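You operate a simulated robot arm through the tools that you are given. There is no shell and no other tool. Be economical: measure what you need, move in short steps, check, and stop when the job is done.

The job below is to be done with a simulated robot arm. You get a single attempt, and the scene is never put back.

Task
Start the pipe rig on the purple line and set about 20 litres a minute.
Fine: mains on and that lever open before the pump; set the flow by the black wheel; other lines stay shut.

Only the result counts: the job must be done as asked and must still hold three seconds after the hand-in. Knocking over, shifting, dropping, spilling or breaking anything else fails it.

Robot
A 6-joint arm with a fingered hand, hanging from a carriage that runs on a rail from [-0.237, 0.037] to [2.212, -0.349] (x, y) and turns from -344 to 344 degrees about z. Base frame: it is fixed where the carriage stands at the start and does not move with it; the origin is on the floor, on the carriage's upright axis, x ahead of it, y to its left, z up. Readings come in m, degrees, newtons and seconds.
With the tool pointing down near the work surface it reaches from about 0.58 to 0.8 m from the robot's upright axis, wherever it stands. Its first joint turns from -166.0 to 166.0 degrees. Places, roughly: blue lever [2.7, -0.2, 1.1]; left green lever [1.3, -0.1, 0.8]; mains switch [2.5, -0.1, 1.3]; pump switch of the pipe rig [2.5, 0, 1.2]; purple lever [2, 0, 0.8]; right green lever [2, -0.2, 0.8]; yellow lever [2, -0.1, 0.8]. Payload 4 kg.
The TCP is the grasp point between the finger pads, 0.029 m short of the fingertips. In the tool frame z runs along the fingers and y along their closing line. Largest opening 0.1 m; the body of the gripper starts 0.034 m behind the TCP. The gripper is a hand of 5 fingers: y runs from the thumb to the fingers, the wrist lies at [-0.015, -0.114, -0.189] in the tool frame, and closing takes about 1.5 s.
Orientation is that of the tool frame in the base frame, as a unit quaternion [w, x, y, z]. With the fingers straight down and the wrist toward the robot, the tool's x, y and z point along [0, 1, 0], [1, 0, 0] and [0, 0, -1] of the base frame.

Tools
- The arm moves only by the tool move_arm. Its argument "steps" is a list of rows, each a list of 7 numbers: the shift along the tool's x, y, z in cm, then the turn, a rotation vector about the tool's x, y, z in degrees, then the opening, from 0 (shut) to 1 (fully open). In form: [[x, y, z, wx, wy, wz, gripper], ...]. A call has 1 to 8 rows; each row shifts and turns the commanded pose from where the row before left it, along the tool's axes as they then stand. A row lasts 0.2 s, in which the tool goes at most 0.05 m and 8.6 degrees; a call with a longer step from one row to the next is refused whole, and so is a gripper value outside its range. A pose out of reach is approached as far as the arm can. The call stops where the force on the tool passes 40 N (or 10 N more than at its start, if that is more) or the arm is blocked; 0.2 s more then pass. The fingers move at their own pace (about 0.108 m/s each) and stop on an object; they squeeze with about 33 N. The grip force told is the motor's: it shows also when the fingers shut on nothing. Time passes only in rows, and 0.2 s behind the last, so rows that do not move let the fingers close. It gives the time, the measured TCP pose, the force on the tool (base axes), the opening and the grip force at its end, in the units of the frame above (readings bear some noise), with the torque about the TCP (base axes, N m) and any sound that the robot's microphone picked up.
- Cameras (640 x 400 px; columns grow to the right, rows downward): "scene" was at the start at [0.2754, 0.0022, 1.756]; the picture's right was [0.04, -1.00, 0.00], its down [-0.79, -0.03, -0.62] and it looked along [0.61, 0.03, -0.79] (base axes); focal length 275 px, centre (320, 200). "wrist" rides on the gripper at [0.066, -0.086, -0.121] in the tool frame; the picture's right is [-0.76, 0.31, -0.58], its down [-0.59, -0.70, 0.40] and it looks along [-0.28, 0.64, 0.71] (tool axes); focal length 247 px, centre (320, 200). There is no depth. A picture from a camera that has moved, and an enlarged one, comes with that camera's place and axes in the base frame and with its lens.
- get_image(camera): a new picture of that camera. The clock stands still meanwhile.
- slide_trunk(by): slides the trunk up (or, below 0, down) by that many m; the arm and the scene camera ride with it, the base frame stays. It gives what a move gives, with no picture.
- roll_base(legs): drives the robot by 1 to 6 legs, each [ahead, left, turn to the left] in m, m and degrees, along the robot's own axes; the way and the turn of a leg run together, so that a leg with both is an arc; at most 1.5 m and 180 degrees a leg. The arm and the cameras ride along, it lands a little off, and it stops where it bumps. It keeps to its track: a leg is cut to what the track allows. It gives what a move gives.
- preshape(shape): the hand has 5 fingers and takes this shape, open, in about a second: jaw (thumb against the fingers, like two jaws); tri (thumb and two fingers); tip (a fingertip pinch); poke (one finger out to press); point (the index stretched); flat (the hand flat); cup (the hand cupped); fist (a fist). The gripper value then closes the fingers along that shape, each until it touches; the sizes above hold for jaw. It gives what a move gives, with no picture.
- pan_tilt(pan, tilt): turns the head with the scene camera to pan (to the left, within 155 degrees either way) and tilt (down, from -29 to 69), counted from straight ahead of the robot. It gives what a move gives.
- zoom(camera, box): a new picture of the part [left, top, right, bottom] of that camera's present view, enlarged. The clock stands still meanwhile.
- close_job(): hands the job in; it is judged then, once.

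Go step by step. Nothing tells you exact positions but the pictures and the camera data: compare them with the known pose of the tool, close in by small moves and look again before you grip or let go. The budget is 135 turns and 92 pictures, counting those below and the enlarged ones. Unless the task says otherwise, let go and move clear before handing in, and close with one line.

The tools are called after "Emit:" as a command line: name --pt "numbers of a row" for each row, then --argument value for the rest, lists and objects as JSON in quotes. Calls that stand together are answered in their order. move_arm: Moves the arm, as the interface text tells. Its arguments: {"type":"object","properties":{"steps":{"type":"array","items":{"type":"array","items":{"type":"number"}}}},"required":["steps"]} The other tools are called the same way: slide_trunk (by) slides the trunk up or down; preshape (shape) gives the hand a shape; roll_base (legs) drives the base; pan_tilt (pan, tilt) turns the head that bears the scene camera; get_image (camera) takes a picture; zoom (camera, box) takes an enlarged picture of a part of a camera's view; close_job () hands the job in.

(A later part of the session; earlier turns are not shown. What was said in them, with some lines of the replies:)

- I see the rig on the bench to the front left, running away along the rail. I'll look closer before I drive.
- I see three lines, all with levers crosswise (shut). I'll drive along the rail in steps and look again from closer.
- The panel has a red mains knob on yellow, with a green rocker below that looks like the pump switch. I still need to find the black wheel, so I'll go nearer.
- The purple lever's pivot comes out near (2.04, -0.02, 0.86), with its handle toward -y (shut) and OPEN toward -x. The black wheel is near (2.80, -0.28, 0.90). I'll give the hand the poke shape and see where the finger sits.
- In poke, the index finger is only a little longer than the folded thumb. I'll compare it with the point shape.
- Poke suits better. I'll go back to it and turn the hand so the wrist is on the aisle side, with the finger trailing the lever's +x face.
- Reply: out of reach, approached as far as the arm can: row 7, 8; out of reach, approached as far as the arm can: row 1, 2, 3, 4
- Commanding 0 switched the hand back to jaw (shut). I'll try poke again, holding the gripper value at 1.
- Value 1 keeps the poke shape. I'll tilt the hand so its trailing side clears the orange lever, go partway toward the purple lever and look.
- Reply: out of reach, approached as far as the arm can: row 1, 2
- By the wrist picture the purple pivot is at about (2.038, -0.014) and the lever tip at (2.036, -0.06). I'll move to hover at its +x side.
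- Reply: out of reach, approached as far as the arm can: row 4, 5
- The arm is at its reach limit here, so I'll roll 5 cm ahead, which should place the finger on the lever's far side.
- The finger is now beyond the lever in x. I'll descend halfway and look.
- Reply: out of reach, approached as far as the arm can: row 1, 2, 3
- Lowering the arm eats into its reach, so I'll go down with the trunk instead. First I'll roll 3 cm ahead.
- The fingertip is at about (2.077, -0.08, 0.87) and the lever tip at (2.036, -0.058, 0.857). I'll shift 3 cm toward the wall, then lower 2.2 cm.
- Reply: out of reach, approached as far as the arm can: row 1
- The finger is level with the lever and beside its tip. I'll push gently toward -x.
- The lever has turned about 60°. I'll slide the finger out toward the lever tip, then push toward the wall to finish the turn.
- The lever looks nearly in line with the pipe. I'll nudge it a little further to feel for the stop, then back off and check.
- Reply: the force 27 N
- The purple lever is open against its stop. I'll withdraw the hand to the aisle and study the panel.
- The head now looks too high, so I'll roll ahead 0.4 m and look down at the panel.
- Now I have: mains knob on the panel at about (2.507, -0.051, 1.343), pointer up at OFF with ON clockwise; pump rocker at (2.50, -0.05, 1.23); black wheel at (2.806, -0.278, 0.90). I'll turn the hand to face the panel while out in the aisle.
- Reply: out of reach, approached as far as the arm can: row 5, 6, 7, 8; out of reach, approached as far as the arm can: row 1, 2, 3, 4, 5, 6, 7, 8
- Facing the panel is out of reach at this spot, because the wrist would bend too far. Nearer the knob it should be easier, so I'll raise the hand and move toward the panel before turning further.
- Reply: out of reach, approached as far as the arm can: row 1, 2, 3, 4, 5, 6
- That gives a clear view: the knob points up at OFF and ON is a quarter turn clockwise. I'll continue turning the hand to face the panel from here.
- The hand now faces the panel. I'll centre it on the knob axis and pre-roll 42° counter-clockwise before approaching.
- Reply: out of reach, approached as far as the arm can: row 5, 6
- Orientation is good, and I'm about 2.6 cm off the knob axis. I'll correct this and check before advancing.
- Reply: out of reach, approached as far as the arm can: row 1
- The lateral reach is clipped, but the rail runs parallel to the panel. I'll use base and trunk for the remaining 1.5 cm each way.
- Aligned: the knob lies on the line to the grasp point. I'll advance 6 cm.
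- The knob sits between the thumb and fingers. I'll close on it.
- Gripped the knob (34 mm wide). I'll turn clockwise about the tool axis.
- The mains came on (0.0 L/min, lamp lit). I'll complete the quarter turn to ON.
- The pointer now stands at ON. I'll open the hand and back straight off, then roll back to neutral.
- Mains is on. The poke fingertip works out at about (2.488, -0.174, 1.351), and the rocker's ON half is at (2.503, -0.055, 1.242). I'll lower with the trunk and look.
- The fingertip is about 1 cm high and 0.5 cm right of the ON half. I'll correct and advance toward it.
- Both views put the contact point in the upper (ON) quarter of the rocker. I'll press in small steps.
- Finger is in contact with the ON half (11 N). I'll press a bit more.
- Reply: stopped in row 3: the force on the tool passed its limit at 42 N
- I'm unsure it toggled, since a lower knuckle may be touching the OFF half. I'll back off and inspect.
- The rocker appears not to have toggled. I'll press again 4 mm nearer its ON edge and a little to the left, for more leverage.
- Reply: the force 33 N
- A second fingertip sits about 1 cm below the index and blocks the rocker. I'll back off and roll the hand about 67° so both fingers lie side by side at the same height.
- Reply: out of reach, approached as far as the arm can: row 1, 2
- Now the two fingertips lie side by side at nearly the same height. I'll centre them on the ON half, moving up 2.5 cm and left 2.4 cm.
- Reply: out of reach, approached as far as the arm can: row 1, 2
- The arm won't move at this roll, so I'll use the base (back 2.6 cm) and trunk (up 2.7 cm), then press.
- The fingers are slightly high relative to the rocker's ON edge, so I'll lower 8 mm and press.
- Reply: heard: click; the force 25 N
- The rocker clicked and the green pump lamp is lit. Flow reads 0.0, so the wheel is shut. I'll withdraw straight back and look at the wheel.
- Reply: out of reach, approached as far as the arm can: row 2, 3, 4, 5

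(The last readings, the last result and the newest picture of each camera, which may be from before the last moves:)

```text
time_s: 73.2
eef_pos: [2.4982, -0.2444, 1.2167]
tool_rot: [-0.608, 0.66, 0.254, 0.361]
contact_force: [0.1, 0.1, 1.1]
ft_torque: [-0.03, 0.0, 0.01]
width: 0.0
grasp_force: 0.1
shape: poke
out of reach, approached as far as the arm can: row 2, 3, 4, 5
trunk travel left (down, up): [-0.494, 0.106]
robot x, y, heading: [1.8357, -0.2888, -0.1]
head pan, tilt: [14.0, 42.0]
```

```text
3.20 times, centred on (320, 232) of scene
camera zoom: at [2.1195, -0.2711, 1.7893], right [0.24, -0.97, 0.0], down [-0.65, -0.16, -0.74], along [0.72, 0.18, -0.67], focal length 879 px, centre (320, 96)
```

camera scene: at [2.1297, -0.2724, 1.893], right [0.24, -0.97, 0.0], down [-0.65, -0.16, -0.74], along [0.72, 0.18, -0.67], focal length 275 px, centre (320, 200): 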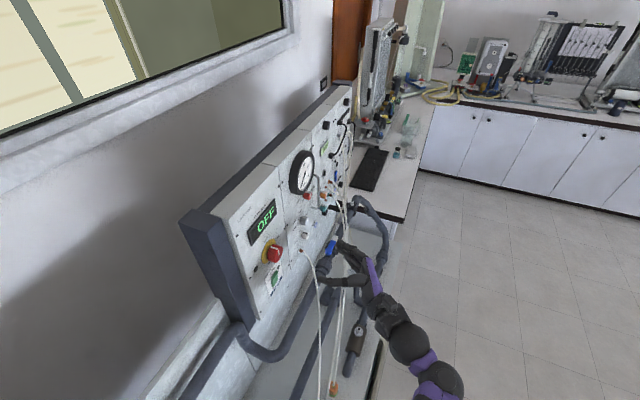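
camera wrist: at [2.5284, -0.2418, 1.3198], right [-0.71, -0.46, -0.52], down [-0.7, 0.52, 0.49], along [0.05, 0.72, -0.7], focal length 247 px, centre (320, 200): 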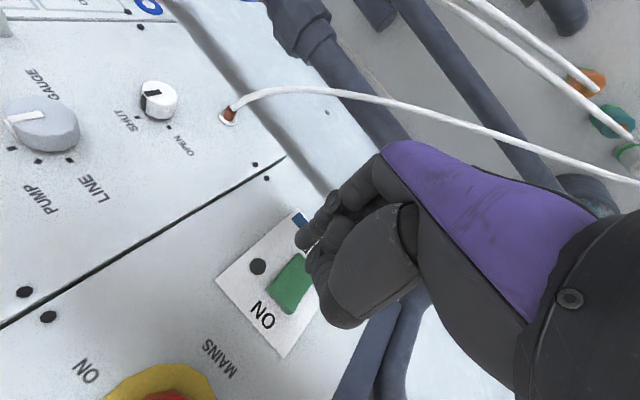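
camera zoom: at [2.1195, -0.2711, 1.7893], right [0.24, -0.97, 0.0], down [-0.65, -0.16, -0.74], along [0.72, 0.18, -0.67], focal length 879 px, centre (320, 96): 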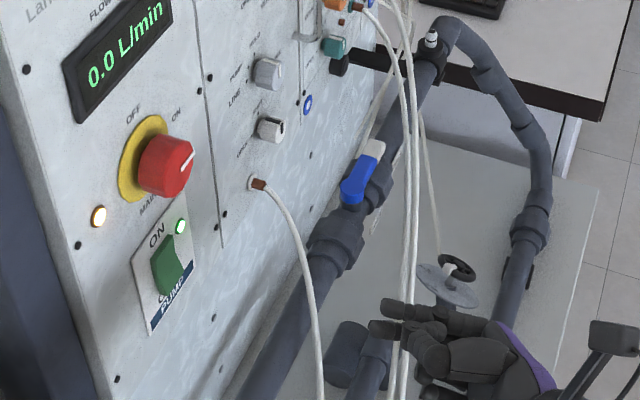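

The pump is on. I'll raise the trunk 10 cm to clear the hoses, turn the hand toward pointing down, then go to the rail end.

Emit:
slide_trunk --by 0.1

Emit:
preshape --shape "jaw"

Emit:
move_arm --pt "0 0 0 -1.29 -6.76 -4.4 1" --pt "0 0 0 -1.29 -6.76 -4.4 1" --pt "0 0 0 -1.29 -6.76 -4.4 1" --pt "0 0 0 -1.29 -6.76 -4.4 1" --pt "0 0 0 -1.29 -6.76 -4.4 1" --pt "0 0 0 -1.29 -6.76 -4.4 1" --pt "0 0 0 -1.29 -6.76 -4.4 1" --pt "0 0 0 -1.29 -6.76 -4.4 1"

Emit:
get_image --camera "wrist"

```text
time_s: 74.5
eef_pos: [2.4994, -0.2448, 1.3179]
tool_rot: [-0.61, 0.66, 0.252, 0.36]
contact_force: [1.2, -1.0, 0.6]
ft_torque: [-0.02, 0.0, 0.0]
width: 0.0
grasp_force: 0.0
shape: poke
trunk travel left (down, up): [-0.594, 0.006]
robot x, y, heading: [1.8369, -0.2925, -0.2]
head pan, tilt: [14.0, 42.0]
```

```text
time_s: 75.4
eef_pos: [2.4982, -0.2454, 1.3172]
tool_rot: [-0.61, 0.66, 0.251, 0.36]
contact_force: [0.1, 0.0, -0.3]
ft_torque: [0.0, -0.02, -0.04]
width: 0.0998
grasp_force: 0.1
shape: jaw
trunk travel left (down, up): [-0.594, 0.006]
robot x, y, heading: [1.8404, -0.2876, -0.1]
head pan, tilt: [14.0, 42.0]
```

```text
time_s: 77.2
eef_pos: [2.4978, -0.2447, 1.3174]
tool_rot: [-0.239, 0.695, 0.647, 0.205]
contact_force: [0.6, 1.0, -0.2]
ft_torque: [0.02, 0.01, -0.03]
width: 0.0999
grasp_force: 0.0
shape: jaw
trunk travel left (down, up): [-0.594, 0.006]
robot x, y, heading: [1.8375, -0.289, -0.2]
head pan, tilt: [14.0, 42.0]
```

```text
24 pictures are left
camera wrist: at [2.4198, -0.2605, 1.4578], right [0.26, -0.97, -0.01], down [-0.76, -0.2, -0.62], along [0.6, 0.17, -0.78], focal length 247 px, centre (320, 200)
```

wrist: 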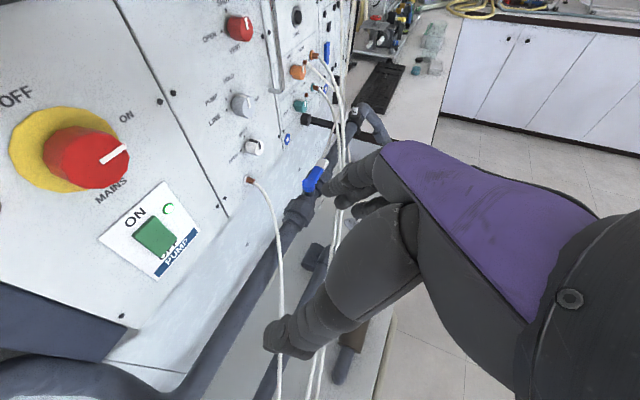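

I'll move the hand out over the aisle, drive to the rail end and look down at the wheel.

Emit:
move_arm --pt "-3.2 0.2 -2.4 0 0 0 1" --pt "-3.2 0.2 -2.4 0 0 0 1" --pt "-3.2 0.2 -2.4 0 0 0 1" --pt "-3.2 0.2 -2.4 0 0 0 1" --pt "-3.2 0.2 -2.4 0 0 0 1" --pt "-3.2 0.2 -2.4 0 0 0 1"

Emit:
roll_base --legs '[[0.25, -0.039, 0]]'

Emit:
pan_tilt --pan 8 --tilt 55

Emit:
get_image --camera "scene"

```text
time_s: 78.6
eef_pos: [2.4991, -0.4851, 1.3175]
tool_rot: [-0.239, 0.695, 0.646, 0.207]
contact_force: [-0.1, 0.4, 0.0]
ft_torque: [0.0, 0.02, -0.02]
width: 0.0999
grasp_force: 0.1
shape: jaw
trunk travel left (down, up): [-0.594, 0.006]
robot x, y, heading: [1.8375, -0.2884, -0.2]
head pan, tilt: [14.0, 42.0]
```

```text
time_s: 80.4
eef_pos: [2.7478, -0.526, 1.3174]
tool_rot: [-0.239, 0.695, 0.645, 0.207]
contact_force: [-0.7, 0.3, -0.1]
ft_torque: [0.01, 0.0, 0.01]
width: 0.1001
grasp_force: 0.0
shape: jaw
trunk travel left (down, up): [-0.594, 0.006]
robot x, y, heading: [2.0884, -0.3292, -0.2]
head pan, tilt: [14.0, 42.0]
```

```text
time_s: 81.2
eef_pos: [2.7486, -0.5275, 1.3172]
tool_rot: [-0.239, 0.696, 0.645, 0.206]
contact_force: [-0.8, 0.5, -0.2]
ft_torque: [-0.04, -0.02, 0.04]
width: 0.1001
grasp_force: 0.0
shape: jaw
trunk travel left (down, up): [-0.594, 0.006]
robot x, y, heading: [2.089, -0.3316, -0.4]
head pan, tilt: [8.0, 55.0]
```

```text
23 pictures are left
camera scene: at [2.36, -0.3211, 1.8715], right [0.14, -0.99, 0.0], down [-0.81, -0.11, -0.57], along [0.57, 0.08, -0.82], focal length 275 px, centre (320, 200)
```

scene: 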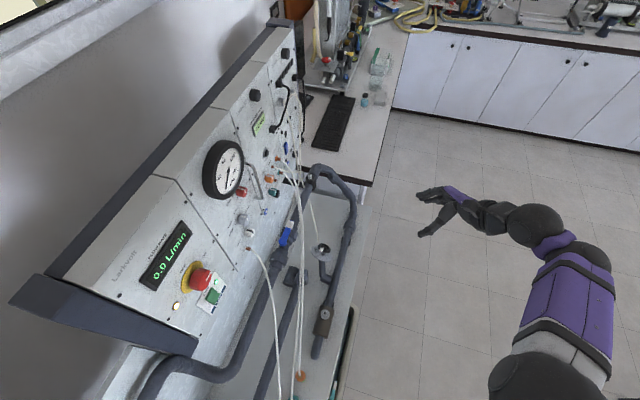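

Emit:
zoom --camera "scene" --box '[270, 150, 370, 280]'

Emit:
zoom --camera "scene" --box '[304, 235, 340, 265]'

```text
3.08 times, centred on (320, 215) of scene
camera zoom: at [2.36, -0.3211, 1.8715], right [0.14, -0.99, 0.0], down [-0.81, -0.11, -0.57], along [0.57, 0.08, -0.82], focal length 845 px, centre (320, 154)
```

zoom: 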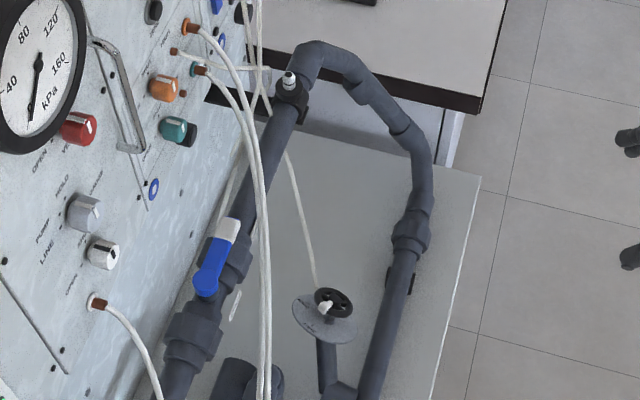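

```text
13.33 times, centred on (322, 250) of scene
camera zoom: at [2.36, -0.3211, 1.8715], right [0.14, -0.99, 0.0], down [-0.81, -0.11, -0.57], along [0.57, 0.08, -0.82], focal length 3664 px, centre (293, -467)
```

zoom: 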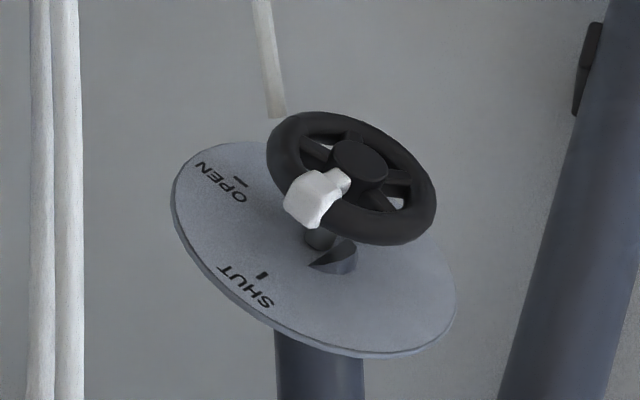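

The wheel's white pointer stands at SHUT, and OPEN is a quarter turn clockwise seen from above. The wheel is about 5 cm across at (2.811, -0.276, 0.903), tilted away and toward the aisle. I'll drive up and align the hand with its axis while clear.

Emit:
roll_base --legs '[[0.08, -0.0126, 0]]'

Emit:
move_arm --pt "0 0 0 5.34 -2.08 -4.14 1" --pt "0 0 0 5.34 -2.08 -4.14 1" --pt "0 0 0 5.34 -2.08 -4.14 1" --pt "0 0 0 5.34 -2.08 -4.14 1" --pt "0 0 0 5.34 -2.08 -4.14 1" --pt "0 0 0 0 0 0 1"

```text
time_s: 82.2
eef_pos: [2.8295, -0.5395, 1.3177]
tool_rot: [-0.239, 0.696, 0.645, 0.207]
contact_force: [-0.1, 0.8, -0.6]
ft_torque: [0.0, 0.03, -0.01]
width: 0.1
grasp_force: 0.1
shape: jaw
trunk travel left (down, up): [-0.594, 0.006]
robot x, y, heading: [2.1675, -0.3423, -0.2]
head pan, tilt: [8.0, 55.0]
```

```text
time_s: 83.6
eef_pos: [2.749, -0.4823, 1.3194]
tool_rot: [-0.275, 0.545, 0.792, 0.032]
contact_force: [0.1, 0.9, 0.0]
ft_torque: [0.01, 0.0, 0.02]
width: 0.1
grasp_force: 0.1
shape: jaw
out of reach, approached as far as the arm can: row 1, 2, 3, 4, 5
trunk travel left (down, up): [-0.594, 0.006]
robot x, y, heading: [2.17, -0.3417, -0.3]
head pan, tilt: [8.0, 55.0]
```

Orientation is nearly on the wheel axis. I'll shift over beside the wheel, then lower the trunk to a hover.

Emit:
move_arm --pt "2.02 2.98 0.25 0 0 0 1" --pt "2.02 2.98 0.25 0 0 0 1" --pt "2.02 2.98 0.25 0 0 0 1" --pt "2.02 2.98 0.25 0 0 0 1" --pt "2.02 2.98 0.25 0 0 0 1" --pt "0 0 0 0 0 0 1"

Emit:
slide_trunk --by -0.2

Emit:
get_image --camera "wrist"

Emit:
get_image --camera "scene"

```text
time_s: 85.0
eef_pos: [2.8222, -0.3245, 1.3241]
tool_rot: [-0.273, 0.548, 0.79, 0.034]
contact_force: [0.0, 0.1, -0.2]
ft_torque: [0.02, 0.0, 0.01]
width: 0.0999
grasp_force: 0.2
shape: jaw
out of reach, approached as far as the arm can: row 2, 3, 4, 5
trunk travel left (down, up): [-0.594, 0.006]
robot x, y, heading: [2.1687, -0.3416, -0.1]
head pan, tilt: [8.0, 55.0]
```

```text
time_s: 87.2
eef_pos: [2.8228, -0.3259, 1.1245]
tool_rot: [-0.273, 0.546, 0.792, 0.033]
contact_force: [1.0, -0.5, -0.3]
ft_torque: [0.01, -0.02, -0.03]
width: 0.0997
grasp_force: 0.0
shape: jaw
trunk travel left (down, up): [-0.394, 0.206]
robot x, y, heading: [2.17, -0.3434, -0.4]
head pan, tilt: [8.0, 55.0]
```

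```text
20 pictures are left
camera wrist: at [2.7767, -0.3477, 1.2773], right [0.69, -0.72, 0.06], down [-0.63, -0.64, -0.44], along [0.36, 0.27, -0.89], focal length 247 px, centre (320, 200)
```

wrist: 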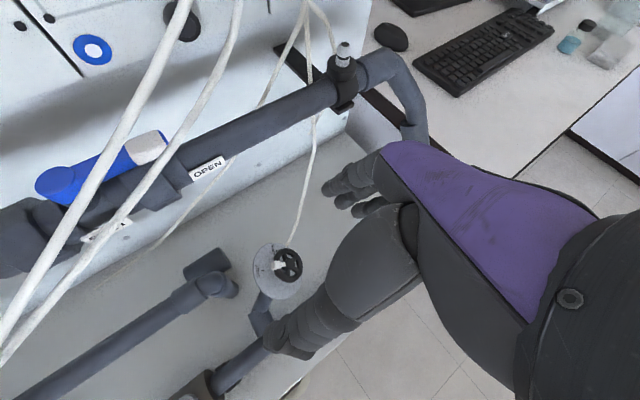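

```text
19 pictures are left
camera scene: at [2.4409, -0.3342, 1.6715], right [0.14, -0.99, 0.0], down [-0.81, -0.11, -0.57], along [0.57, 0.08, -0.82], focal length 275 px, centre (320, 200)
```

scene: 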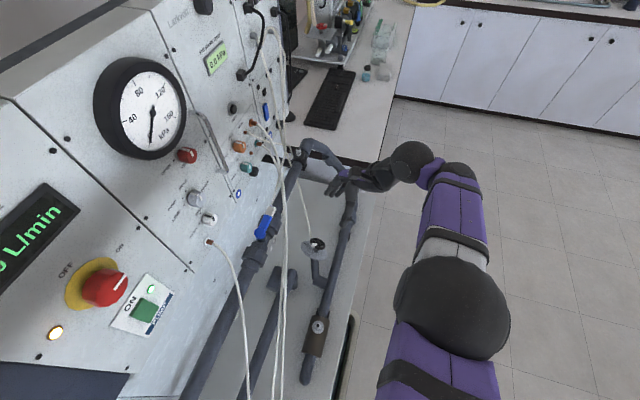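

The blue valve reads OPEN, which is fine. I'll lower the trunk 13 cm here and then shift toward the wheel.

Emit:
slide_trunk --by -0.13

Emit:
move_arm --pt "2.0 0.75 0.88 0 0 0 1" --pt "2.0 0.75 0.88 0 0 0 1" --pt "0 0 0 0 0 0 1"

Emit:
get_image --camera "wrist"

```text
time_s: 88.8
eef_pos: [2.8224, -0.3261, 0.9939]
tool_rot: [-0.273, 0.547, 0.791, 0.034]
contact_force: [0.3, -0.1, -0.1]
ft_torque: [0.0, -0.01, 0.0]
width: 0.0997
grasp_force: 0.1
shape: jaw
trunk travel left (down, up): [-0.264, 0.336]
robot x, y, heading: [2.1673, -0.341, -0.3]
head pan, tilt: [8.0, 55.0]
```

```text
time_s: 89.6
eef_pos: [2.8171, -0.277, 0.9939]
tool_rot: [-0.273, 0.547, 0.791, 0.034]
contact_force: [-0.8, -0.3, -0.3]
ft_torque: [0.02, 0.0, 0.02]
width: 0.0998
grasp_force: 0.0
shape: jaw
trunk travel left (down, up): [-0.264, 0.336]
robot x, y, heading: [2.1721, -0.3419, -0.0]
head pan, tilt: [8.0, 55.0]
```

```text
18 pictures are left
camera wrist: at [2.7716, -0.2993, 1.147], right [0.69, -0.72, 0.06], down [-0.63, -0.64, -0.44], along [0.36, 0.27, -0.9], focal length 247 px, centre (320, 200)
```

wrist: 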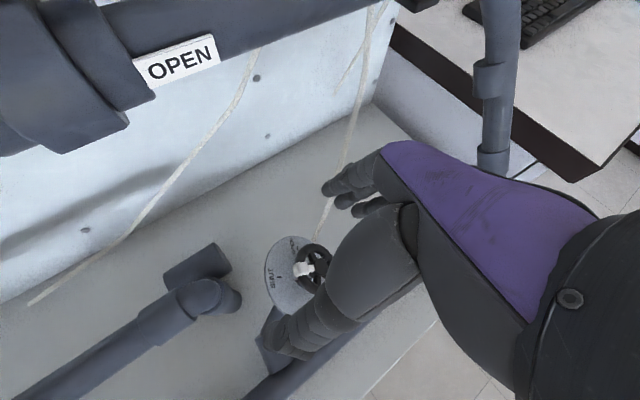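

The wheel is directly below the grasp point. I'll lower 6 cm and check.

Emit:
slide_trunk --by -0.06

Emit:
get_image --camera "wrist"

```text
time_s: 90.6
eef_pos: [2.8172, -0.2773, 0.9335]
tool_rot: [-0.273, 0.546, 0.792, 0.033]
contact_force: [-0.1, 0.1, 0.6]
ft_torque: [0.02, 0.04, -0.01]
width: 0.0998
grasp_force: 0.0
shape: jaw
trunk travel left (down, up): [-0.204, 0.396]
robot x, y, heading: [2.1671, -0.342, -0.1]
head pan, tilt: [8.0, 55.0]
```

```text
17 pictures are left
camera wrist: at [2.7718, -0.2996, 1.0872], right [0.69, -0.72, 0.06], down [-0.63, -0.64, -0.44], along [0.36, 0.27, -0.89], focal length 247 px, centre (320, 200)
```

wrist: 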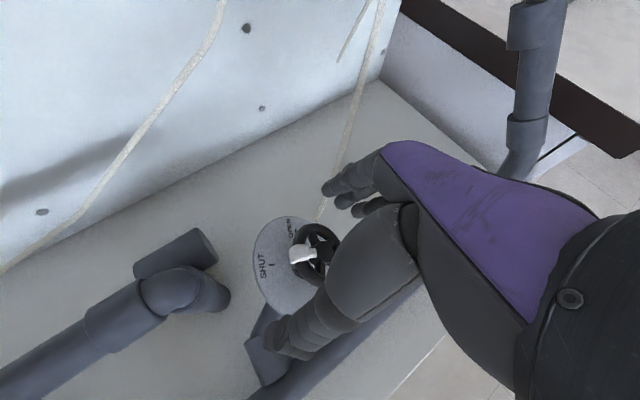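

Alignment looks right. I'll lower the last 2 cm and close slowly on the rim.

Emit:
slide_trunk --by -0.02

Emit:
move_arm --pt "0 0 0 0 0 0 0.6" --pt "0 0 0 0 0 0 0.4" --pt "0 0 0 0 0 0 0.2" --pt "0 0 0 0 0 0 0.2" --pt "0 0 0 0 0 0 0.2"

Emit:
get_image --camera "wrist"

```text
time_s: 91.3
eef_pos: [2.8162, -0.2793, 0.9132]
tool_rot: [-0.273, 0.546, 0.791, 0.033]
contact_force: [0.2, 0.3, -0.5]
ft_torque: [-0.02, -0.02, 0.04]
width: 0.1001
grasp_force: 0.1
shape: jaw
trunk travel left (down, up): [-0.184, 0.416]
robot x, y, heading: [2.1721, -0.3403, -0.6]
head pan, tilt: [8.0, 55.0]
```

```text
time_s: 92.5
eef_pos: [2.8171, -0.2774, 0.9135]
tool_rot: [-0.272, 0.546, 0.791, 0.034]
contact_force: [0.7, 1.8, 0.9]
ft_torque: [0.06, 0.03, 0.09]
width: 0.0455
grasp_force: 33.5
shape: jaw
trunk travel left (down, up): [-0.184, 0.416]
robot x, y, heading: [2.1694, -0.3431, -0.3]
head pan, tilt: [8.0, 55.0]
```

```text
16 pictures are left
camera wrist: at [2.7718, -0.2991, 1.0673], right [0.69, -0.72, 0.06], down [-0.63, -0.64, -0.44], along [0.36, 0.27, -0.89], focal length 247 px, centre (320, 200)
```

wrist: 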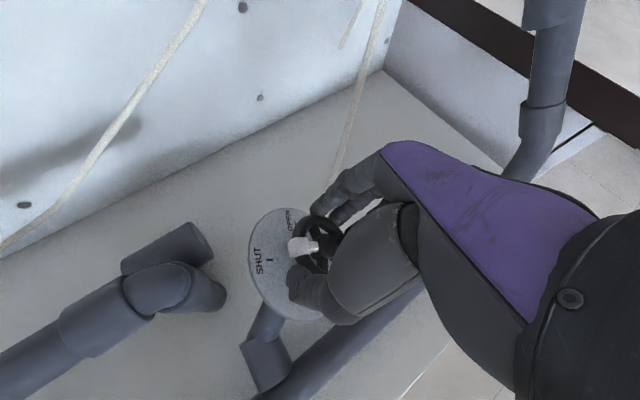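

I have the rim (45 mm). I'll turn the head to the flow display and turn the wheel 24° clockwise.

Emit:
pan_tilt --pan 80 --tilt 2

Emit:
move_arm --pt "0 0 0 0 0 6 0.2" --pt "0 0 0 0 0 6 0.2" --pt "0 0 0 0 0 6 0.2" --pt "0 0 0 0 0 6 0.2" --pt "0 0 0 0 0 0 0.2"

Emit:
get_image --camera "scene"

Emit:
get_image --camera "wrist"

```text
time_s: 93.9
eef_pos: [2.8178, -0.2775, 0.9144]
tool_rot: [-0.272, 0.546, 0.791, 0.034]
contact_force: [0.1, 1.9, 2.2]
ft_torque: [0.06, 0.07, 0.11]
width: 0.0459
grasp_force: 33.3
shape: jaw
trunk travel left (down, up): [-0.184, 0.416]
robot x, y, heading: [2.1673, -0.3389, -0.3]
head pan, tilt: [80.0, 2.0]
```

```text
time_s: 95.1
eef_pos: [2.8194, -0.2725, 0.914]
tool_rot: [-0.276, 0.697, 0.661, -0.022]
contact_force: [-5.2, 17.0, 15.8]
ft_torque: [0.73, -0.02, 0.6]
width: 0.0423
grasp_force: 33.2
shape: jaw
trunk travel left (down, up): [-0.184, 0.416]
robot x, y, heading: [2.1699, -0.3431, -0.2]
head pan, tilt: [80.0, 2.0]
```

```text
15 pictures are left
camera scene: at [2.3857, -0.2524, 1.5431], right [0.98, -0.18, 0.0], down [-0.01, -0.03, -1.0], along [0.18, 0.98, -0.03], focal length 275 px, centre (320, 200)
```

scene: 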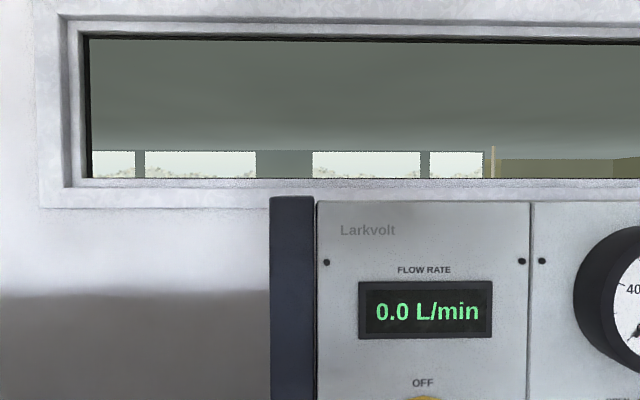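

```text
14 pictures are left
camera wrist: at [2.797, -0.2565, 1.0726], right [0.41, -0.9, 0.11], down [-0.87, -0.43, -0.24], along [0.27, 0.01, -0.96], focal length 247 px, centre (320, 200)
```

wrist: 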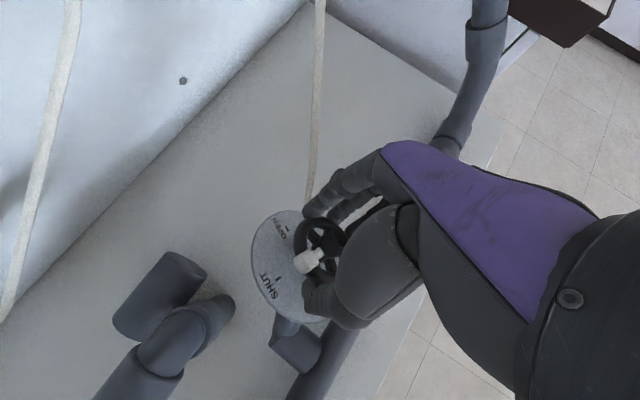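

The wheel did not follow, with high torque as if against a stop. The valve probably opens counter-clockwise, the long way round to OPEN, so I'll turn back 24° that way and check.

Emit:
move_arm --pt "0 0 0 0 0 -6 0.2" --pt "0 0 0 0 0 -6 0.2" --pt "0 0 0 0 0 -6 0.2" --pt "0 0 0 0 0 -6 0.2" --pt "0 0 0 0 0 0 0.2"

Emit:
zoom --camera "wrist" --box '[220, 180, 380, 340]'

```text
time_s: 96.3
eef_pos: [2.817, -0.2791, 0.9124]
tool_rot: [-0.273, 0.547, 0.791, 0.033]
contact_force: [-0.3, 0.0, 1.1]
ft_torque: [0.03, 0.19, 0.07]
width: 0.0458
grasp_force: 32.4
shape: jaw
trunk travel left (down, up): [-0.184, 0.416]
robot x, y, heading: [2.1652, -0.3401, -0.3]
head pan, tilt: [80.0, 2.0]
```

```text
2.50 times, centred on (300, 260) of wrist
camera zoom: at [2.7719, -0.301, 1.0661], right [0.69, -0.72, 0.06], down [-0.63, -0.64, -0.44], along [0.36, 0.27, -0.9], focal length 617 px, centre (370, 50)
```

zoom: 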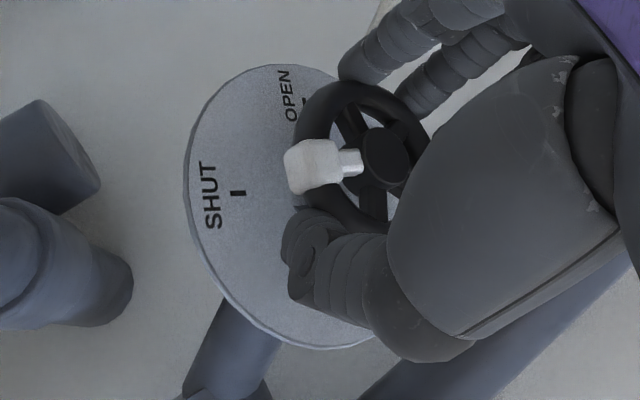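

The wheel is back where it started. I'll turn a further 24° counter-clockwise and compare.

Emit:
move_arm --pt "0 0 0 0 0 -6 0.2" --pt "0 0 0 0 0 -6 0.2" --pt "0 0 0 0 0 -6 0.2" --pt "0 0 0 0 0 -6 0.2" --pt "0 0 0 0 0 0 0.2"

Emit:
zoom --camera "wrist" --box '[220, 180, 380, 340]'

Emit:
zoom --camera "scene" --box '[340, 260, 510, 366]'

```text
time_s: 97.5
eef_pos: [2.7828, -0.2687, 0.9221]
tool_rot: [-0.255, 0.37, 0.888, 0.093]
contact_force: [8.5, 1.8, 20.6]
ft_torque: [0.14, -1.2, -0.17]
width: 0.0288
grasp_force: 33.4
shape: jaw
out of reach, approached as far as the arm can: row 2, 3, 4
trunk travel left (down, up): [-0.184, 0.416]
robot x, y, heading: [2.1703, -0.3425, -0.1]
head pan, tilt: [80.0, 2.0]
```

```text
2.50 times, centred on (300, 260) of wrist
camera zoom: at [2.7289, -0.3312, 1.0605], right [0.89, -0.45, 0.09], down [-0.3, -0.72, -0.63], along [0.35, 0.53, -0.77], focal length 617 px, centre (370, 50)
```

zoom: 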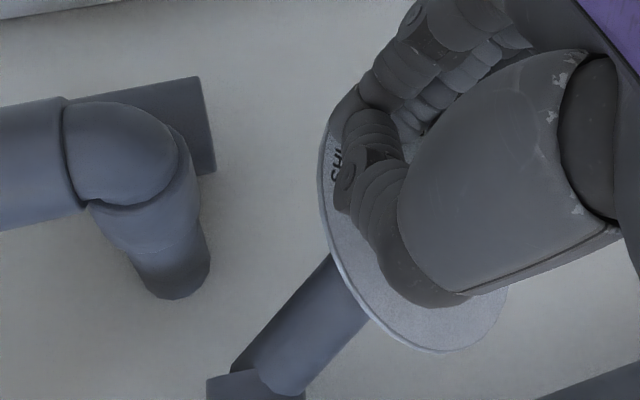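

```text
3.76 times, centred on (425, 313) of scene
camera zoom: at [2.3874, -0.2543, 1.5437], right [0.98, -0.18, 0.0], down [0.0, -0.03, -1.0], along [0.18, 0.98, -0.03], focal length 1034 px, centre (-75, -225)
```

zoom: 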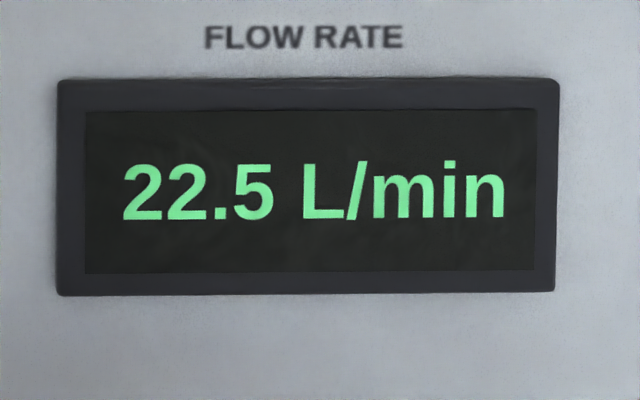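

Flow jumped to 22.5 L/min, so it opens counter-clockwise. The hand drifted off-centre at its reach limit, so I'll open, rise a little and see what the flow and pointer settle at.

Emit:
move_arm --pt "0 0 0 0 0 0 0.5" --pt "0 0 0 0 0 0 1" --pt "0 0 0 0 0 0 1" --pt "0 0 0 0 0 0 1" --pt "0 0 0 0 0 0 1"

Emit:
slide_trunk --by 0.06

Emit:
get_image --camera "scene"

Emit:
zoom --camera "wrist" --box '[220, 140, 380, 300]'

```text
time_s: 98.7
eef_pos: [2.7777, -0.2671, 0.9171]
tool_rot: [-0.259, 0.372, 0.887, 0.09]
contact_force: [0.3, 2.5, 0.5]
ft_torque: [0.06, 0.01, 0.12]
width: 0.0996
grasp_force: 0.0
shape: jaw
trunk travel left (down, up): [-0.184, 0.416]
robot x, y, heading: [2.1683, -0.3432, -0.2]
head pan, tilt: [80.0, 2.0]
```

```text
time_s: 99.7
eef_pos: [2.777, -0.2689, 0.9787]
tool_rot: [-0.258, 0.372, 0.887, 0.09]
contact_force: [0.1, -0.1, 0.4]
ft_torque: [-0.02, 0.01, 0.02]
width: 0.0999
grasp_force: 0.1
shape: jaw
trunk travel left (down, up): [-0.244, 0.356]
robot x, y, heading: [2.1705, -0.3404, -0.2]
head pan, tilt: [80.0, 2.0]
```

```text
10 pictures are left
camera scene: at [2.3854, -0.2545, 1.6027], right [0.98, -0.18, 0.0], down [-0.01, -0.03, -1.0], along [0.18, 0.98, -0.03], focal length 275 px, centre (320, 200)
```

scene: 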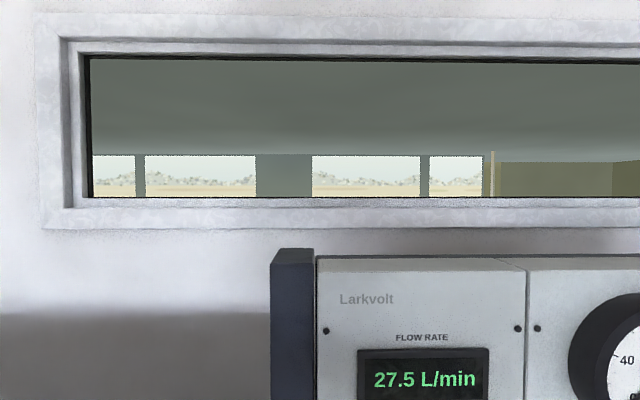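

```text
2.50 times, centred on (300, 220) of wrist
camera zoom: at [2.7253, -0.3315, 1.1172], right [0.89, -0.45, 0.08], down [-0.3, -0.72, -0.63], along [0.34, 0.53, -0.78], focal length 617 px, centre (370, 150)
```

zoom: 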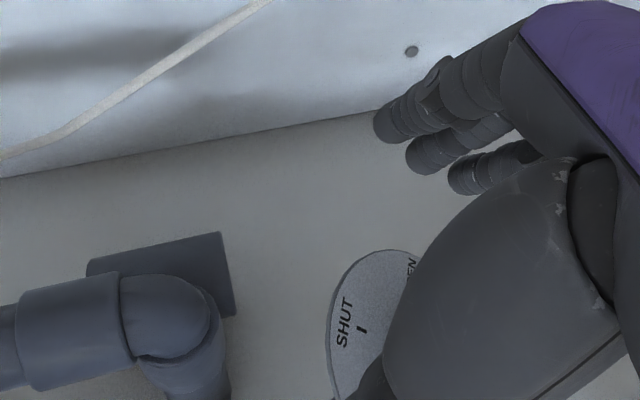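

Flow has settled at 27.5 L/min, so it needs to come down. I'll return the hand to its centred pose above the wheel and view the pointer.

Emit:
move_arm --pt "0 0 0 0 0 6 1" --pt "0 0 0 0 0 6 1" --pt "0 0 0 0 0 6 1" --pt "0 0 0 0 0 6 1" --pt "0 0 0 0 0 0 1"

```text
time_s: 100.9
eef_pos: [2.8097, -0.2714, 0.9707]
tool_rot: [-0.271, 0.549, 0.79, 0.035]
contact_force: [-0.3, -0.1, -0.7]
ft_torque: [0.02, 0.01, 0.05]
width: 0.0998
grasp_force: 0.1
shape: jaw
out of reach, approached as far as the arm can: row 1, 2, 3, 4
trunk travel left (down, up): [-0.244, 0.356]
robot x, y, heading: [2.1683, -0.3411, -0.2]
head pan, tilt: [80.0, 2.0]
```

Emit:
move_arm --pt "-0.63 0.3 -0.68 0 0 0 1" --pt "0 0 0 0 0 0 1"

Emit:
zoom --camera "wrist" --box '[220, 180, 380, 340]'

```text
time_s: 101.5
eef_pos: [2.8168, -0.2781, 0.9736]
tool_rot: [-0.272, 0.549, 0.79, 0.035]
contact_force: [-0.8, 0.1, 0.1]
ft_torque: [-0.02, -0.01, 0.02]
width: 0.0999
grasp_force: 0.2
shape: jaw
trunk travel left (down, up): [-0.244, 0.356]
robot x, y, heading: [2.1642, -0.3381, -0.2]
head pan, tilt: [80.0, 2.0]
```

```text
2.50 times, centred on (300, 260) of wrist
camera zoom: at [2.7708, -0.2995, 1.1259], right [0.69, -0.72, 0.06], down [-0.63, -0.64, -0.44], along [0.36, 0.27, -0.89], focal length 617 px, centre (370, 50)
```

zoom: 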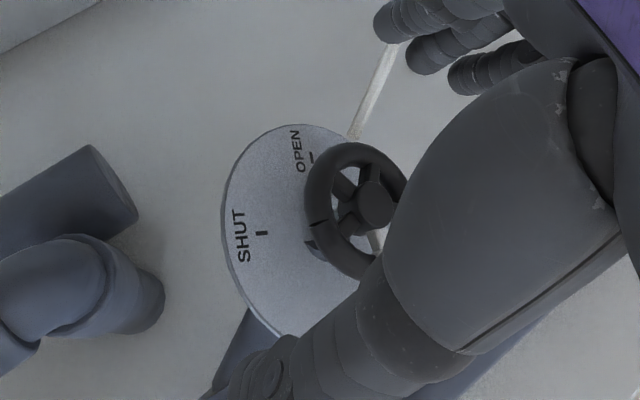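

The pointer now hides under the thumb side, roughly 90° from SHUT, so I need about 24° back clockwise. I'll pre-roll +18° to keep the thumb off the pointer, lower, grip, turn 14° and read.

Emit:
move_arm --pt "0 0 0 0 0 6 1" --pt "0 0 0 0 0 6 1" --pt "0 0 0 0 0 6 1" --pt "0 0 0 0 0 0 1"

Emit:
slide_trunk --by -0.06

Emit:
move_arm --pt "0 0 0 0 0 0 0.6" --pt "0 0 0 0 0 0 0.4" --pt "0 0 0 0 0 0 0.3" --pt "0 0 0 0 0 0 0.2" --pt "0 0 0 0 0 0 0.2" --pt "0 0 0 0 0 0 0.2"

Emit:
pan_tilt --pan 75 --tilt 15

Emit:
zoom --camera "scene" --box '[200, 100, 520, 300]'

```text
time_s: 102.5
eef_pos: [2.8177, -0.2786, 0.9708]
tool_rot: [-0.273, 0.665, 0.695, -0.009]
contact_force: [-0.7, 0.2, -0.3]
ft_torque: [-0.01, -0.01, 0.03]
width: 0.0996
grasp_force: 0.2
shape: jaw
trunk travel left (down, up): [-0.244, 0.356]
robot x, y, heading: [2.1688, -0.344, -0.4]
head pan, tilt: [80.0, 2.0]
```

```text
time_s: 103.5
eef_pos: [2.8167, -0.2773, 0.9111]
tool_rot: [-0.273, 0.664, 0.696, -0.009]
contact_force: [0.1, 0.1, 0.4]
ft_torque: [-0.02, -0.01, 0.01]
width: 0.0998
grasp_force: 0.0
shape: jaw
trunk travel left (down, up): [-0.184, 0.416]
robot x, y, heading: [2.171, -0.3447, 0.1]
head pan, tilt: [80.0, 2.0]
```

```text
time_s: 104.9
eef_pos: [2.8179, -0.2771, 0.9118]
tool_rot: [-0.273, 0.665, 0.695, -0.008]
contact_force: [-1.7, 2.2, 2.1]
ft_torque: [0.06, 0.14, 0.07]
width: 0.0468
grasp_force: 33.4
shape: jaw
trunk travel left (down, up): [-0.184, 0.416]
robot x, y, heading: [2.1696, -0.3422, -0.3]
head pan, tilt: [80.0, 2.0]
```

```text
time_s: 105.7
eef_pos: [2.8187, -0.2777, 0.9119]
tool_rot: [-0.273, 0.664, 0.696, -0.008]
contact_force: [-0.8, 1.2, 2.4]
ft_torque: [0.05, 0.12, 0.02]
width: 0.0466
grasp_force: 32.7
shape: jaw
trunk travel left (down, up): [-0.184, 0.416]
robot x, y, heading: [2.1705, -0.3435, -0.4]
head pan, tilt: [75.0, 15.0]
```

```text
2.00 times, centred on (360, 200) of scene
camera zoom: at [2.3939, -0.2536, 1.5218], right [0.96, -0.26, 0.0], down [-0.07, -0.25, -0.97], along [0.25, 0.93, -0.26], focal length 550 px, centre (240, 200)
```

zoom: 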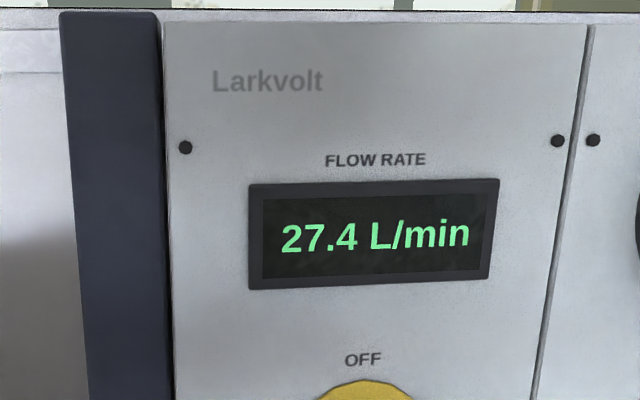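

Gripped, and the flow is steady at 27.4. I'll turn 15° clockwise, wait about 1.2 s and read.

Emit:
move_arm --pt "0 0 0 0 0 5 0.2" --pt "0 0 0 0 0 5 0.2" --pt "0 0 0 0 0 5 0.2" --pt "0 0 0 0 0 0 0.2" --pt "0 0 0 0 0 0 0.2" --pt "0 0 0 0 0 0 0.2" --pt "0 0 0 0 0 0 0.2" --pt "0 0 0 0 0 0 0.2"

Emit:
zoom --camera "scene" --box '[200, 100, 520, 300]'

```text
time_s: 107.5
eef_pos: [2.8204, -0.2774, 0.9121]
tool_rot: [-0.271, 0.75, 0.602, -0.045]
contact_force: [2.0, 6.2, -2.4]
ft_torque: [0.12, 0.0, 0.02]
width: 0.0467
grasp_force: 32.8
shape: jaw
trunk travel left (down, up): [-0.184, 0.416]
robot x, y, heading: [2.1672, -0.3393, -0.1]
head pan, tilt: [75.0, 15.0]
```

```text
2.00 times, centred on (360, 200) of scene
camera zoom: at [2.394, -0.2531, 1.5218], right [0.96, -0.26, 0.0], down [-0.07, -0.25, -0.97], along [0.25, 0.93, -0.26], focal length 550 px, centre (240, 200)
```

zoom: 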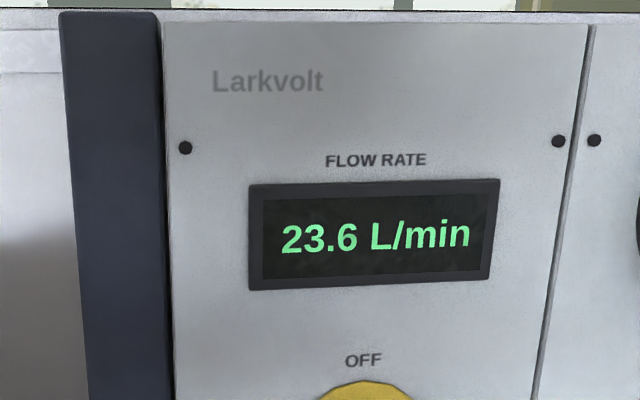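

15° gave −3.8 L/min. I'll turn 12° more and wait longer.

Emit:
move_arm --pt "0 0 0 0 0 4 0.2" --pt "0 0 0 0 0 4 0.2" --pt "0 0 0 0 0 4 0.2" --pt "0 0 0 0 0 0 0.2" --pt "0 0 0 0 0 0 0.2" --pt "0 0 0 0 0 0 0.2" --pt "0 0 0 0 0 0 0.2" --pt "0 0 0 0 0 0 0.2"

Emit:
move_arm --pt "0 0 0 0 0 0 0.2" --pt "0 0 0 0 0 0 0.2" --pt "0 0 0 0 0 0 0.2" --pt "0 0 0 0 0 0 0.2" --pt "0 0 0 0 0 0 0.2" --pt "0 0 0 0 0 0 0.2" --pt "0 0 0 0 0 0 0.2" --pt "0 0 0 0 0 0 0.2"

Emit:
zoom --camera "scene" --box '[200, 100, 520, 300]'

```text
time_s: 109.2
eef_pos: [2.8195, -0.2775, 0.9132]
tool_rot: [-0.264, 0.809, 0.521, -0.072]
contact_force: [8.3, 8.5, -6.7]
ft_torque: [0.02, -0.27, 0.04]
width: 0.0463
grasp_force: 33.0
shape: jaw
trunk travel left (down, up): [-0.184, 0.416]
robot x, y, heading: [2.1693, -0.3458, -0.4]
head pan, tilt: [75.0, 15.0]
```

```text
time_s: 111.0
eef_pos: [2.8192, -0.2773, 0.9125]
tool_rot: [-0.263, 0.809, 0.521, -0.071]
contact_force: [7.7, 7.3, -6.1]
ft_torque: [0.01, -0.22, 0.0]
width: 0.0463
grasp_force: 33.4
shape: jaw
trunk travel left (down, up): [-0.184, 0.416]
robot x, y, heading: [2.171, -0.3393, -0.2]
head pan, tilt: [75.0, 15.0]
```

```text
2.00 times, centred on (360, 200) of scene
camera zoom: at [2.3945, -0.253, 1.522], right [0.96, -0.26, 0.0], down [-0.07, -0.25, -0.97], along [0.25, 0.93, -0.26], focal length 550 px, centre (240, 200)
```

zoom: 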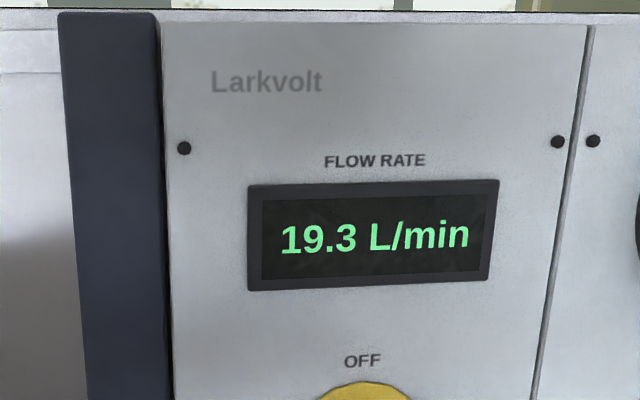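

It reads 19.3. I'll nudge 2.5° back, then release gently, rise off and read again.

Emit:
move_arm --pt "0 0 0 0 0 -2.5 0.2" --pt "0 0 0 0 0 0 0.2" --pt "0 0 0 0 0 0 0.4" --pt "0 0 0 0 0 0 0.6" --pt "0 0 0 0 0 0 1" --pt "0 0 0 0 0 0 1" --pt "0 0 0 0 0 0 1" --pt "0 0 0 0 0 0 1"

Emit:
move_arm --pt "0 0 0 0 0 0 1" --pt "0 0 0 0 0 0 1" --pt "0 0 0 0 0 0 1" --pt "0 0 0 0 0 0 1" --pt "0 0 0 0 0 0 1" --pt "0 0 0 0 0 0 1" --pt "0 0 0 0 0 0 1"

Emit:
zoom --camera "scene" --box '[200, 100, 520, 300]'

```text
time_s: 112.8
eef_pos: [2.8189, -0.2792, 0.9118]
tool_rot: [-0.266, 0.797, 0.538, -0.066]
contact_force: [-0.9, 0.1, 0.5]
ft_torque: [-0.04, 0.01, -0.01]
width: 0.0999
grasp_force: 0.0
shape: jaw
trunk travel left (down, up): [-0.184, 0.416]
robot x, y, heading: [2.169, -0.3396, -0.0]
head pan, tilt: [75.0, 15.0]
```

```text
time_s: 114.5
eef_pos: [2.8181, -0.2782, 0.9119]
tool_rot: [-0.266, 0.798, 0.537, -0.066]
contact_force: [0.3, 0.7, 0.2]
ft_torque: [0.0, 0.01, -0.01]
width: 0.1
grasp_force: 0.1
shape: jaw
trunk travel left (down, up): [-0.184, 0.416]
robot x, y, heading: [2.1673, -0.3424, -0.3]
head pan, tilt: [75.0, 15.0]
```

```text
2.00 times, centred on (360, 200) of scene
camera zoom: at [2.3939, -0.2538, 1.5217], right [0.96, -0.26, 0.0], down [-0.07, -0.25, -0.97], along [0.25, 0.93, -0.26], focal length 550 px, centre (240, 200)
```

zoom: 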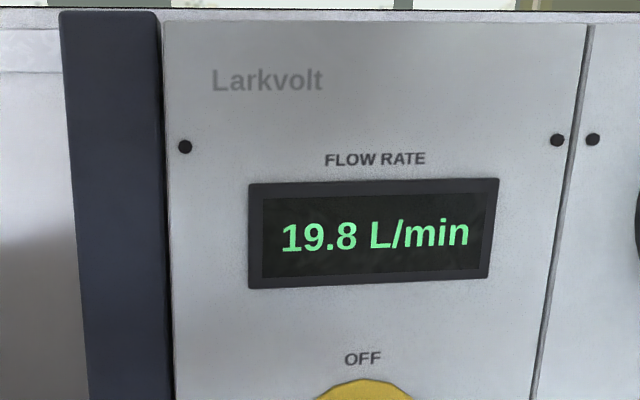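

Released at 19.8 L/min. I'll lift clear with the trunk, move the hand out to the aisle and verify.

Emit:
slide_trunk --by 0.1

Emit:
zoom --camera "wrist" --box '[160, 100, 480, 400]'

Emit:
pan_tilt --pan 75 --tilt 28

Emit:
get_image --camera "scene"

```text
time_s: 115.8
eef_pos: [2.8178, -0.2787, 1.0116]
tool_rot: [-0.266, 0.797, 0.538, -0.067]
contact_force: [0.3, -0.2, 0.3]
ft_torque: [-0.01, 0.0, 0.01]
width: 0.0996
grasp_force: 0.1
shape: jaw
trunk travel left (down, up): [-0.284, 0.316]
robot x, y, heading: [2.1702, -0.342, 0.0]
head pan, tilt: [75.0, 15.0]
```

```text
1.33 times, centred on (320, 250) of wrist
camera zoom: at [2.8214, -0.2381, 1.1674], right [0.17, -0.97, 0.2], down [-0.98, -0.19, -0.1], along [0.13, -0.18, -0.97], focal length 329 px, centre (320, 133)
```

zoom: 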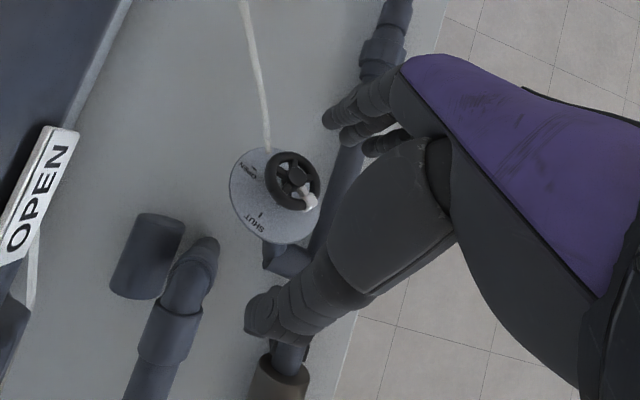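

```text
time_s: 116.5
eef_pos: [2.8184, -0.2781, 1.0108]
tool_rot: [-0.266, 0.797, 0.539, -0.067]
contact_force: [-0.8, 0.0, 0.4]
ft_torque: [0.0, 0.0, -0.02]
width: 0.0997
grasp_force: 0.1
shape: jaw
trunk travel left (down, up): [-0.284, 0.316]
robot x, y, heading: [2.1662, -0.3442, -0.2]
head pan, tilt: [75.0, 28.0]
```

```text
2 pictures are left
camera scene: at [2.3933, -0.2559, 1.6007], right [0.96, -0.26, 0.0], down [-0.12, -0.45, -0.88], along [0.23, 0.85, -0.47], focal length 275 px, centre (320, 200)
```

scene: 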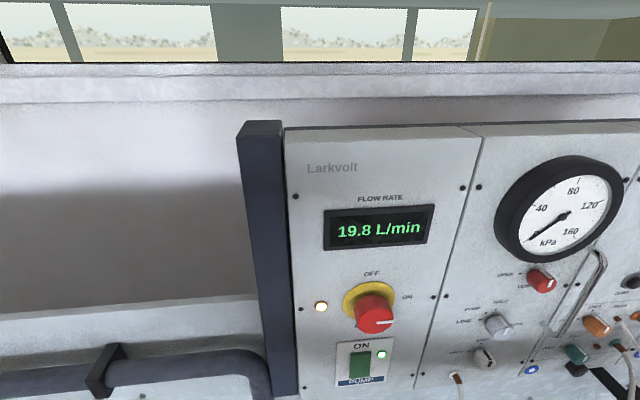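

Mains and pump lamps are lit, the flow holds at 19.8 L/min and the hand is clear above the wheel. I'll hand in.

Emit:
close_job

```text
The job is handed in.
```

The pipe rig is running on the purple line at 19.8 L/min. I opened the purple lever and switched the mains on before starting the pump. The flow was set by the black wheel, and I left the other lines shut.
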